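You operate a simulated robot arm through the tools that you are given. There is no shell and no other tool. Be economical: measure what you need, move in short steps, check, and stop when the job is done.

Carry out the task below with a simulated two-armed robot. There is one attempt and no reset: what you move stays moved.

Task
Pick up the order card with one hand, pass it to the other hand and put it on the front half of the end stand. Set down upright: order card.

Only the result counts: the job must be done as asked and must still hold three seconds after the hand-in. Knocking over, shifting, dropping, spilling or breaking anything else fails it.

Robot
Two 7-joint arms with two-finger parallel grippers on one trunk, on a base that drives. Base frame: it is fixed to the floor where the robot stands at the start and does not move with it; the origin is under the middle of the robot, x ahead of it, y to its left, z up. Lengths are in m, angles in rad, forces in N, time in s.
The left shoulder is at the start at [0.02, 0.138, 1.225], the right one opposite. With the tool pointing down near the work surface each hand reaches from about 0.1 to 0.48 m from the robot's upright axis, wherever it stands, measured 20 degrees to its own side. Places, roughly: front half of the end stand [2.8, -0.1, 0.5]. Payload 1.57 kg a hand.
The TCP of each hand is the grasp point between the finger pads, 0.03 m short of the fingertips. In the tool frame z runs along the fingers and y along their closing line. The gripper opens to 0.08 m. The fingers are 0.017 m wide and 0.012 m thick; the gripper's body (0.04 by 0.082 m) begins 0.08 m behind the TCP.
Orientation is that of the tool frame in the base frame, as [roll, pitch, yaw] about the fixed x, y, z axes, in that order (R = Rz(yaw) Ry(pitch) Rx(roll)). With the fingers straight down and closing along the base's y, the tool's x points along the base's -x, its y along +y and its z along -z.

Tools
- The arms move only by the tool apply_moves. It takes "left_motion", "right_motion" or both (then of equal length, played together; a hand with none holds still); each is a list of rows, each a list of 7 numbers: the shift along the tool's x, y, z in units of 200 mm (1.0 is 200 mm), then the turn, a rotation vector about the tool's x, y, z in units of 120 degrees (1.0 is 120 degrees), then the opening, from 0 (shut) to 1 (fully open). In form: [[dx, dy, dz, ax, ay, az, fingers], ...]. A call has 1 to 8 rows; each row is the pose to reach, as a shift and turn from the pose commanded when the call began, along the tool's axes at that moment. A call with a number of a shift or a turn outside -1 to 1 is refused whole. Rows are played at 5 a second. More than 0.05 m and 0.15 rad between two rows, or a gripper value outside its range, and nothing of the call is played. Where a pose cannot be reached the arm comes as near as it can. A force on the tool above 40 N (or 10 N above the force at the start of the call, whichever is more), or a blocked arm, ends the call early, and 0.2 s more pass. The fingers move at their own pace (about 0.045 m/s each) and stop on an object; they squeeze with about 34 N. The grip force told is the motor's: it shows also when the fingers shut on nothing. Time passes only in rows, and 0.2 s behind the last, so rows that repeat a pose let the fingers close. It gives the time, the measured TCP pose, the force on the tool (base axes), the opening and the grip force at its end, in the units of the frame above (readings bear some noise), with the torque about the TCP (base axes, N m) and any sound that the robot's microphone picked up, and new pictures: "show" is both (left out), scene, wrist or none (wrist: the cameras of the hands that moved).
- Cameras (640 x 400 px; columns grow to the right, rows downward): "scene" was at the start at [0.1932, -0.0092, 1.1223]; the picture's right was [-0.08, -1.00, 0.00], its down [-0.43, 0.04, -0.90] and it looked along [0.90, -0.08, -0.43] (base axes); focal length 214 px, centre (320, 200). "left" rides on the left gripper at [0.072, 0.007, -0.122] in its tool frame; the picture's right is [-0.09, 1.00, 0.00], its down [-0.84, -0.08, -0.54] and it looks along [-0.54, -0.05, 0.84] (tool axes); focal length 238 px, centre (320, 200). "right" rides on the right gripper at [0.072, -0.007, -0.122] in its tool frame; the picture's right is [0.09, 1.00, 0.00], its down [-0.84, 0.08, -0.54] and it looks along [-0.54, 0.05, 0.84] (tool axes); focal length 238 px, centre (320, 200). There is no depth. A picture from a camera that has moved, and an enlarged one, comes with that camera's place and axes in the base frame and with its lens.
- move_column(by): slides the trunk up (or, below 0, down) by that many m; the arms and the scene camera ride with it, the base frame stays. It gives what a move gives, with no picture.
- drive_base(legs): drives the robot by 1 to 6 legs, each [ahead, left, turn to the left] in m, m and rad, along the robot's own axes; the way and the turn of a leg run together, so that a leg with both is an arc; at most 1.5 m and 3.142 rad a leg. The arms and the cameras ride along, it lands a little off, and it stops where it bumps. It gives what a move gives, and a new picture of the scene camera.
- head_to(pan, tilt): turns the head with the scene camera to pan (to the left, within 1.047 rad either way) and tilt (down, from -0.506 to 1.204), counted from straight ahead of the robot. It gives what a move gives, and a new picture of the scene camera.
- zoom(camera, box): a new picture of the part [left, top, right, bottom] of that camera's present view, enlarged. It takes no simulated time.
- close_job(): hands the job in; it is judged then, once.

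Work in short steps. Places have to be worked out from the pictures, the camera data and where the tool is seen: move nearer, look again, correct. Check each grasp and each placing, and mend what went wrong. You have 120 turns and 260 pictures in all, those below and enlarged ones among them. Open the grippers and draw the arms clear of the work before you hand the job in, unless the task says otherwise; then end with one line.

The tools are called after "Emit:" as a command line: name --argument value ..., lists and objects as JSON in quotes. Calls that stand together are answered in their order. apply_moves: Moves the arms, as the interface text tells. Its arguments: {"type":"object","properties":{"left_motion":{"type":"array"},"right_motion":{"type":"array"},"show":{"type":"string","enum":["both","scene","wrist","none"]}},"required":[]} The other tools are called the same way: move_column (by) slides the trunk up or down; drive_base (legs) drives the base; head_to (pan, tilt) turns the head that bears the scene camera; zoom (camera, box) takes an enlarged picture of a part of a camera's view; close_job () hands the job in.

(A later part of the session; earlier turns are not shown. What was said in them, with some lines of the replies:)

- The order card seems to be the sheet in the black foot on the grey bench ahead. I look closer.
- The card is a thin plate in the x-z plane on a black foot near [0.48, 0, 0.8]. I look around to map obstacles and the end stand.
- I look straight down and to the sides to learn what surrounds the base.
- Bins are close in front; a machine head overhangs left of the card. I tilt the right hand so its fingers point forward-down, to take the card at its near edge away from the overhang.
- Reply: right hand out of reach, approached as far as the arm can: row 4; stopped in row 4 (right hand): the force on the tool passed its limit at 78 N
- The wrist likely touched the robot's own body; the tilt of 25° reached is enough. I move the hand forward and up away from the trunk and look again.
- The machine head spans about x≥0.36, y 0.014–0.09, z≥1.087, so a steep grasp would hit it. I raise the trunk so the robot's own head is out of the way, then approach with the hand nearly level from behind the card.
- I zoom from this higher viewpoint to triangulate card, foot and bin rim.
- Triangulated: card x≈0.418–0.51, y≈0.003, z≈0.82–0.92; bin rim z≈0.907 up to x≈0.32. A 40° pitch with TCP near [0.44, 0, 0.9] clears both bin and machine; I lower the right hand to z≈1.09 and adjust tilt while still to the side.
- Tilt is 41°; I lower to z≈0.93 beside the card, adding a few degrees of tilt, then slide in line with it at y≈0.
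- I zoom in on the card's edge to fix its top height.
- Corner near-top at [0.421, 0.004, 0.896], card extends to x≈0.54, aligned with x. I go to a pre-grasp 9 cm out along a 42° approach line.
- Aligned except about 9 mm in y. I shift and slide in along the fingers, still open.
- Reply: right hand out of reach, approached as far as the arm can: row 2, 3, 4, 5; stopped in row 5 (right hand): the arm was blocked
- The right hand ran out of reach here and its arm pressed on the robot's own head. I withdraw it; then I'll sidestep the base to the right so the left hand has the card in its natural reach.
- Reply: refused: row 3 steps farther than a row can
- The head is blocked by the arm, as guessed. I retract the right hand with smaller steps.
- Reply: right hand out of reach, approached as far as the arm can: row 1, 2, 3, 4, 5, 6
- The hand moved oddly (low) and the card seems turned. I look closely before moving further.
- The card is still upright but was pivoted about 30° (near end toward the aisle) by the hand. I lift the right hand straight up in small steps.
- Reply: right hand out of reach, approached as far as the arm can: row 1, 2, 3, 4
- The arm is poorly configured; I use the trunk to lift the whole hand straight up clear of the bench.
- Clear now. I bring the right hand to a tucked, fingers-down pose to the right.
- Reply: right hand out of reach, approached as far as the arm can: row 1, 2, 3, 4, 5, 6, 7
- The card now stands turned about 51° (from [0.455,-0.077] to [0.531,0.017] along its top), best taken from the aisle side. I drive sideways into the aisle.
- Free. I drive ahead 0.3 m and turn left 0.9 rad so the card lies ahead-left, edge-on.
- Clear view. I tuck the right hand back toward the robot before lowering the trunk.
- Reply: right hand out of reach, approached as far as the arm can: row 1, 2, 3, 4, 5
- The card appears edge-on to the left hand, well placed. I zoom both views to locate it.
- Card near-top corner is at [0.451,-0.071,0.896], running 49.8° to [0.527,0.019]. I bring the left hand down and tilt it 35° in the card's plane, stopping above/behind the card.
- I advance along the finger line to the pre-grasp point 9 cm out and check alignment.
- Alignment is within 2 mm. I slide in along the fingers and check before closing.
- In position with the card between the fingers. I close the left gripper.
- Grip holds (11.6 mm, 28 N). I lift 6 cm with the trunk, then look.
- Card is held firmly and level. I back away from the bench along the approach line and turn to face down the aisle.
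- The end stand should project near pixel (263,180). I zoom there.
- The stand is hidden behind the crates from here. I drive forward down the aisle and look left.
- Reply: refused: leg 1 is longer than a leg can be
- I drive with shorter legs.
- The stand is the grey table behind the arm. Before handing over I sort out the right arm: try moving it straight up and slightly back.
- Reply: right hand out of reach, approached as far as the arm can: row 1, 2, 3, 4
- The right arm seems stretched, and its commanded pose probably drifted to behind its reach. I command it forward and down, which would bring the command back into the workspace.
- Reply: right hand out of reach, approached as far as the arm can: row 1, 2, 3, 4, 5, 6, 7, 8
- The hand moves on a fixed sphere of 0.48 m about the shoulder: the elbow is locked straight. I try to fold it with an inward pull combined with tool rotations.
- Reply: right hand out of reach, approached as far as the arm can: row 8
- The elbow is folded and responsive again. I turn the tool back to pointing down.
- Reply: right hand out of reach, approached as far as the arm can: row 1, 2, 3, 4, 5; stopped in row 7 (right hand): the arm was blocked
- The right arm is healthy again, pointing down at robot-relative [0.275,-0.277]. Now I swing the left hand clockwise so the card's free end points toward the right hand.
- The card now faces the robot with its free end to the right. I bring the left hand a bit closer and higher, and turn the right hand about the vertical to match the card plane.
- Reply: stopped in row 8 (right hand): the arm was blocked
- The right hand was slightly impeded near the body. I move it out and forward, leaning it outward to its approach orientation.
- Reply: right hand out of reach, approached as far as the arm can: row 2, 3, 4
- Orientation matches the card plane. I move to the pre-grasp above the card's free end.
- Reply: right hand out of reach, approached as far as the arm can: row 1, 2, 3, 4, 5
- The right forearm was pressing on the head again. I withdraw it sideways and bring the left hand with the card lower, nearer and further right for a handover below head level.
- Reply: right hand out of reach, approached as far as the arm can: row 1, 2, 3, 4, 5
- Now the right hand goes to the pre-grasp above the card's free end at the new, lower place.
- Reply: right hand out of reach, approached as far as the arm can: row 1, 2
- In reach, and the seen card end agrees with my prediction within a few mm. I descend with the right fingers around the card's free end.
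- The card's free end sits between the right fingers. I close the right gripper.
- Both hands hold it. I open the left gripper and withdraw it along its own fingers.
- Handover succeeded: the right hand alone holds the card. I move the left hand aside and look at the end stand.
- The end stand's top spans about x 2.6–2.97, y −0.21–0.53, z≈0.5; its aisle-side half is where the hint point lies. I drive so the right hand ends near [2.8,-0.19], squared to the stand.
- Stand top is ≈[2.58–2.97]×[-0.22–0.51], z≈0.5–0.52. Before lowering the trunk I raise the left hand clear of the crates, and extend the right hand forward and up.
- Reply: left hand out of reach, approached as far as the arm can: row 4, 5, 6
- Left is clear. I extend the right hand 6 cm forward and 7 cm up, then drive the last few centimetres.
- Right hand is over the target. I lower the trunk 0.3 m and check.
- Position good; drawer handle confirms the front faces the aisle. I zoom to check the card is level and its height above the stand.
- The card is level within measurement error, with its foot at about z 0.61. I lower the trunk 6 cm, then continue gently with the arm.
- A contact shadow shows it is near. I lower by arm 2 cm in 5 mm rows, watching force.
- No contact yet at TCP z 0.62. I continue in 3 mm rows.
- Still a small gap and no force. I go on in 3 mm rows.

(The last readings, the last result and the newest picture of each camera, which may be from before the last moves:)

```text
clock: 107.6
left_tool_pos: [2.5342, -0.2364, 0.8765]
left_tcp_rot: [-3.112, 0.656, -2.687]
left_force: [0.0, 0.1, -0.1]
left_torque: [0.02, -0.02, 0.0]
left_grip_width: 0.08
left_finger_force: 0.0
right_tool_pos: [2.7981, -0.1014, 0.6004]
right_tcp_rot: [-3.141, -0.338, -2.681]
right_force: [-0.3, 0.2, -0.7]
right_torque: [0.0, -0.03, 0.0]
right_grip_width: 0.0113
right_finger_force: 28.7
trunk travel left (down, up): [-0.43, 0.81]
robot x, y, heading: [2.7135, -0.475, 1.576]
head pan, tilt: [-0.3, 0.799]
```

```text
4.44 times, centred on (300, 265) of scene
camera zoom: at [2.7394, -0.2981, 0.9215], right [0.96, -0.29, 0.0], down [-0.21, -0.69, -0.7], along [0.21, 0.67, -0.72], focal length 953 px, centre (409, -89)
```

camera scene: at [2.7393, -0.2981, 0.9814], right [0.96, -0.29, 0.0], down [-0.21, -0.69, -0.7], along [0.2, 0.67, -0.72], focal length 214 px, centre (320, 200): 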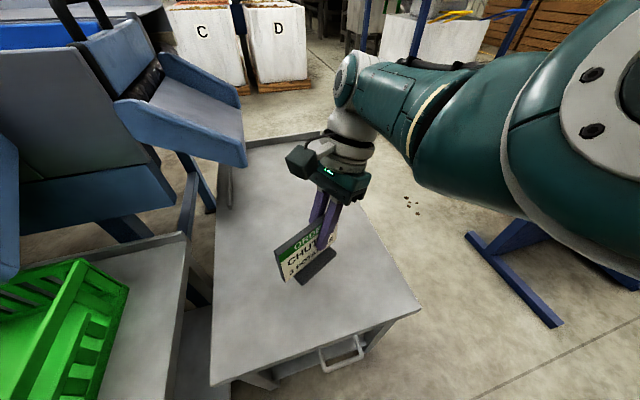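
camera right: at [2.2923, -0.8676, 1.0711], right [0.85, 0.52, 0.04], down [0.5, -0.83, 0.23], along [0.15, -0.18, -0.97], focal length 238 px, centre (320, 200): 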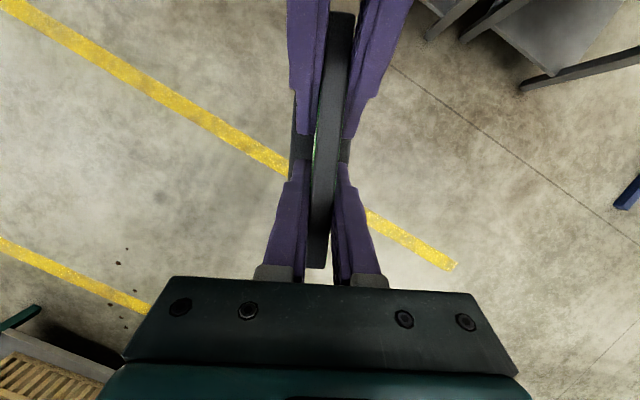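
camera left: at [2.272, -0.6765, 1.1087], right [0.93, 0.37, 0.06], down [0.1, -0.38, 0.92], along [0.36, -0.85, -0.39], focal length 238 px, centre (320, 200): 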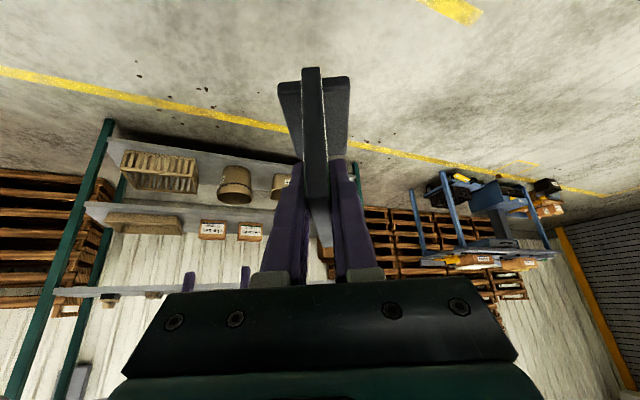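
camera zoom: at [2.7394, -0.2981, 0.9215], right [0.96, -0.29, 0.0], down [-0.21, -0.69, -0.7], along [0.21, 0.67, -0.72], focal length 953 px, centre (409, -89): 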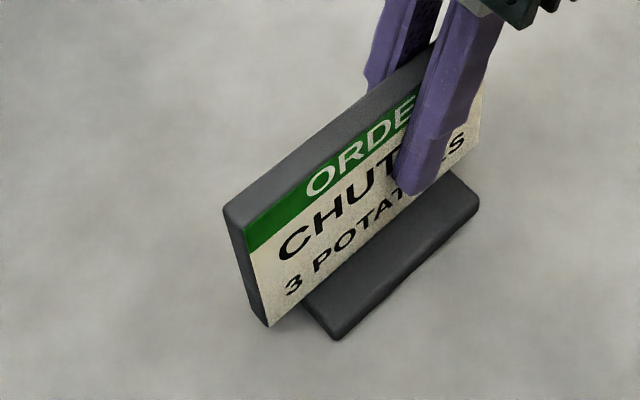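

Nearly touching. Another 8 mm in 2 mm rows.

Emit:
apply_moves --right_motion '[[-0.0033, 0, 0.0094, 0, 0, 0, 0], [-0.0066, 0, 0.0189, 0, 0, 0, 0], [-0.01, 0, 0.0283, 0, 0, 0, 0], [-0.0132, 0, 0.0378, 0, 0, 0, 0]]' --show "none"

Emit:
zoom --camera "scene" --box '[250, 220, 350, 310]'

```text
clock: 108.6
left_tool_pos: [2.5357, -0.2361, 0.8757]
left_tcp_rot: [-3.111, 0.654, -2.688]
left_force: [0.4, -0.2, 0.4]
left_torque: [0.0, 0.02, 0.01]
left_grip_width: 0.0798
left_finger_force: 0.1
right_tool_pos: [2.7975, -0.1027, 0.6001]
right_tcp_rot: [-3.14, -0.339, -2.681]
right_force: [0.5, -1.6, 13.8]
right_torque: [-0.07, 0.11, 0.03]
right_grip_width: 0.0112
right_finger_force: 28.9
right hand out of reach, approached as far as the arm can: row 1, 2, 3, 4
trunk travel left (down, up): [-0.43, 0.81]
robot x, y, heading: [2.7153, -0.4742, 1.574]
head pan, tilt: [-0.3, 0.799]
```

```text
4.44 times, centred on (300, 265) of scene
camera zoom: at [2.7398, -0.2976, 0.9217], right [0.96, -0.29, 0.0], down [-0.21, -0.68, -0.7], along [0.21, 0.67, -0.72], focal length 953 px, centre (409, -89)
```

zoom: 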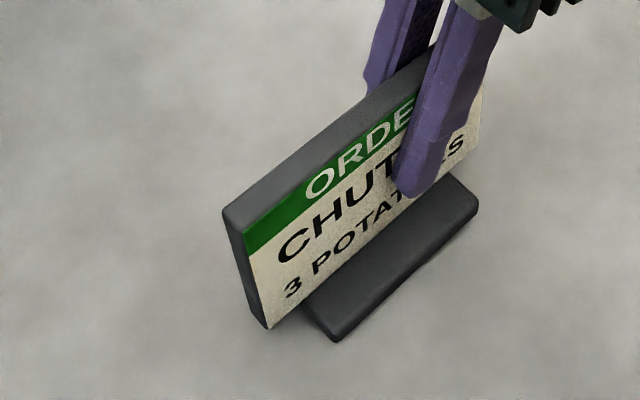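

Contact: 13.8 N upward with little torque, so the foot sits on the stand. I open the right gripper in place.

Emit:
apply_moves --right_motion '[[0, 0, 0, 0, 0, 0, 0.3], [0, 0, 0, 0, 0, 0, 0.6], [0, 0, 0, 0, 0, 0, 1], [0, 0, 0, 0, 0, 0, 1], [0, 0, 0, 0, 0, 0, 1], [0, 0, 0, 0, 0, 0, 1]]' --show "wrist"

Emit:
zoom --camera "scene" --box '[230, 180, 390, 330]'

```text
clock: 110.0
left_tool_pos: [2.5349, -0.2372, 0.876]
left_tcp_rot: [-3.114, 0.654, -2.689]
left_force: [0.3, 0.1, -1.0]
left_torque: [-0.03, -0.03, 0.01]
left_grip_width: 0.0802
left_finger_force: 0.0
right_tool_pos: [2.7972, -0.1035, 0.5999]
right_tcp_rot: [-3.14, -0.339, -2.681]
right_force: [0.2, 0.1, 0.0]
right_torque: [-0.04, 0.02, -0.01]
right_grip_width: 0.0801
right_finger_force: 0.1
trunk travel left (down, up): [-0.43, 0.81]
robot x, y, heading: [2.7112, -0.476, 1.57]
head pan, tilt: [-0.3, 0.799]
camera right: at [2.7743, -0.1215, 0.7384], right [-0.52, 0.85, 0.03], down [0.83, 0.5, 0.23], along [0.18, 0.15, -0.97], focal length 238 px, centre (320, 200)
```

right: 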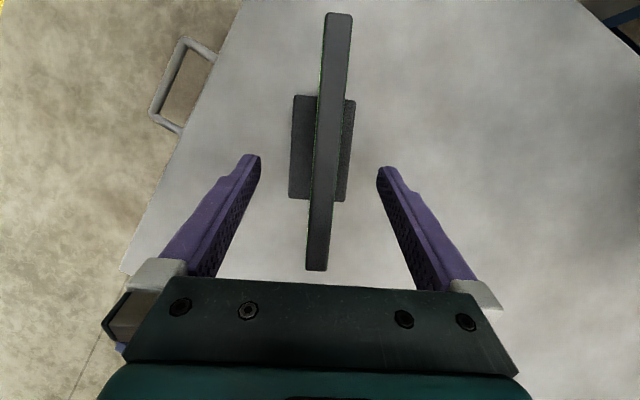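

```text
2.67 times, centred on (310, 255) of scene
camera zoom: at [2.7394, -0.2981, 0.9215], right [0.96, -0.29, 0.0], down [-0.21, -0.69, -0.7], along [0.21, 0.67, -0.72], focal length 572 px, centre (347, 53)
```

zoom: 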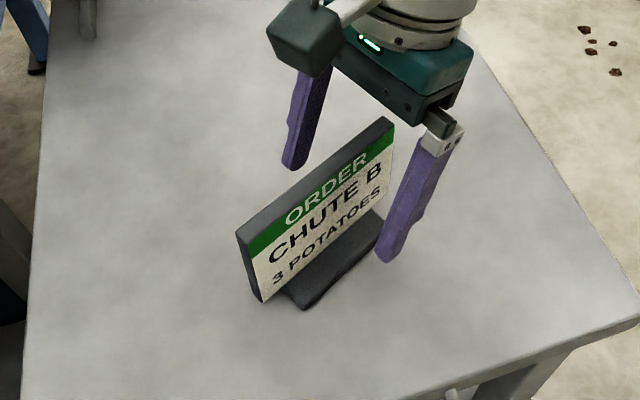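

The card stands free and upright. I raise the trunk to lift both hands clear.

Emit:
move_column --by 0.3

Emit:
drive_base --legs '[[-0.3, 0, 0]]'

Emit:
zoom --camera "scene" --box '[220, 100, 460, 300]'

```text
clock: 113.0
left_tool_pos: [2.5345, -0.2372, 1.176]
left_tcp_rot: [-3.111, 0.654, -2.688]
left_force: [-0.5, -0.1, -0.2]
left_torque: [0.0, 0.0, 0.02]
left_grip_width: 0.0801
left_finger_force: 0.0
right_tool_pos: [2.7969, -0.1048, 0.8997]
right_tcp_rot: [-3.141, -0.339, -2.679]
right_force: [-0.3, 0.4, -0.2]
right_torque: [0.0, 0.03, 0.03]
right_grip_width: 0.08
right_finger_force: 0.0
trunk travel left (down, up): [-0.73, 0.51]
robot x, y, heading: [2.7104, -0.4742, 1.573]
head pan, tilt: [-0.3, 0.799]
```

```text
clock: 115.1
left_tool_pos: [2.5354, -0.5397, 1.1763]
left_tcp_rot: [-3.112, 0.656, -2.691]
left_force: [0.6, 1.1, 0.1]
left_torque: [0.0, 0.02, 0.01]
left_grip_width: 0.0799
left_finger_force: 0.0
right_tool_pos: [2.7988, -0.4079, 0.8987]
right_tcp_rot: [-3.139, -0.339, -2.685]
right_force: [0.0, -0.6, -0.7]
right_torque: [-0.01, 0.04, 0.02]
right_grip_width: 0.0799
right_finger_force: 0.0
trunk travel left (down, up): [-0.73, 0.51]
robot x, y, heading: [2.7148, -0.7781, 1.573]
head pan, tilt: [-0.3, 0.799]
camera scene: at [2.7399, -0.6016, 1.2215], right [0.95, -0.3, 0.0], down [-0.21, -0.68, -0.7], along [0.21, 0.67, -0.72], focal length 214 px, centre (320, 200)
```

scene: 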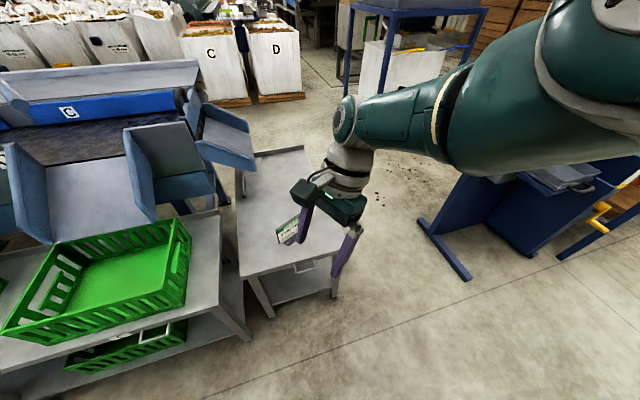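

```text
2.00 times, centred on (340, 200) of scene
camera zoom: at [2.7399, -0.6016, 1.2215], right [0.95, -0.3, 0.0], down [-0.21, -0.68, -0.7], along [0.21, 0.67, -0.72], focal length 429 px, centre (280, 200)
```

zoom: 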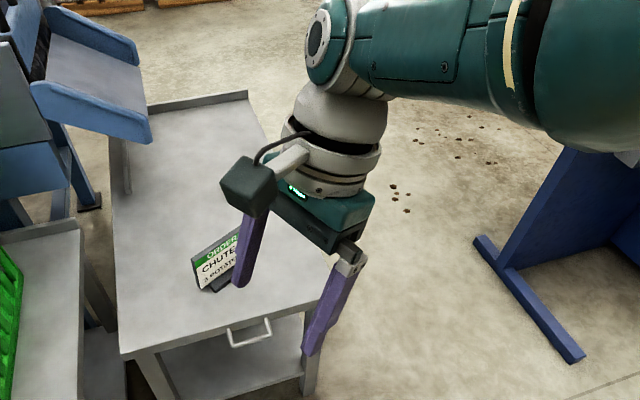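

The card stands upright on the front half of the end stand, and both hands are open and clear. I hand the job in.

Emit:
close_job

```text
The job is handed in.
```

The order card was picked up with the left hand, passed to the right hand and set upright on the front half of the end stand; both grippers are open and clear. Before the pick, the right hand knocked the card round on its bench, but it stayed standing, and I saw nothing else moved.
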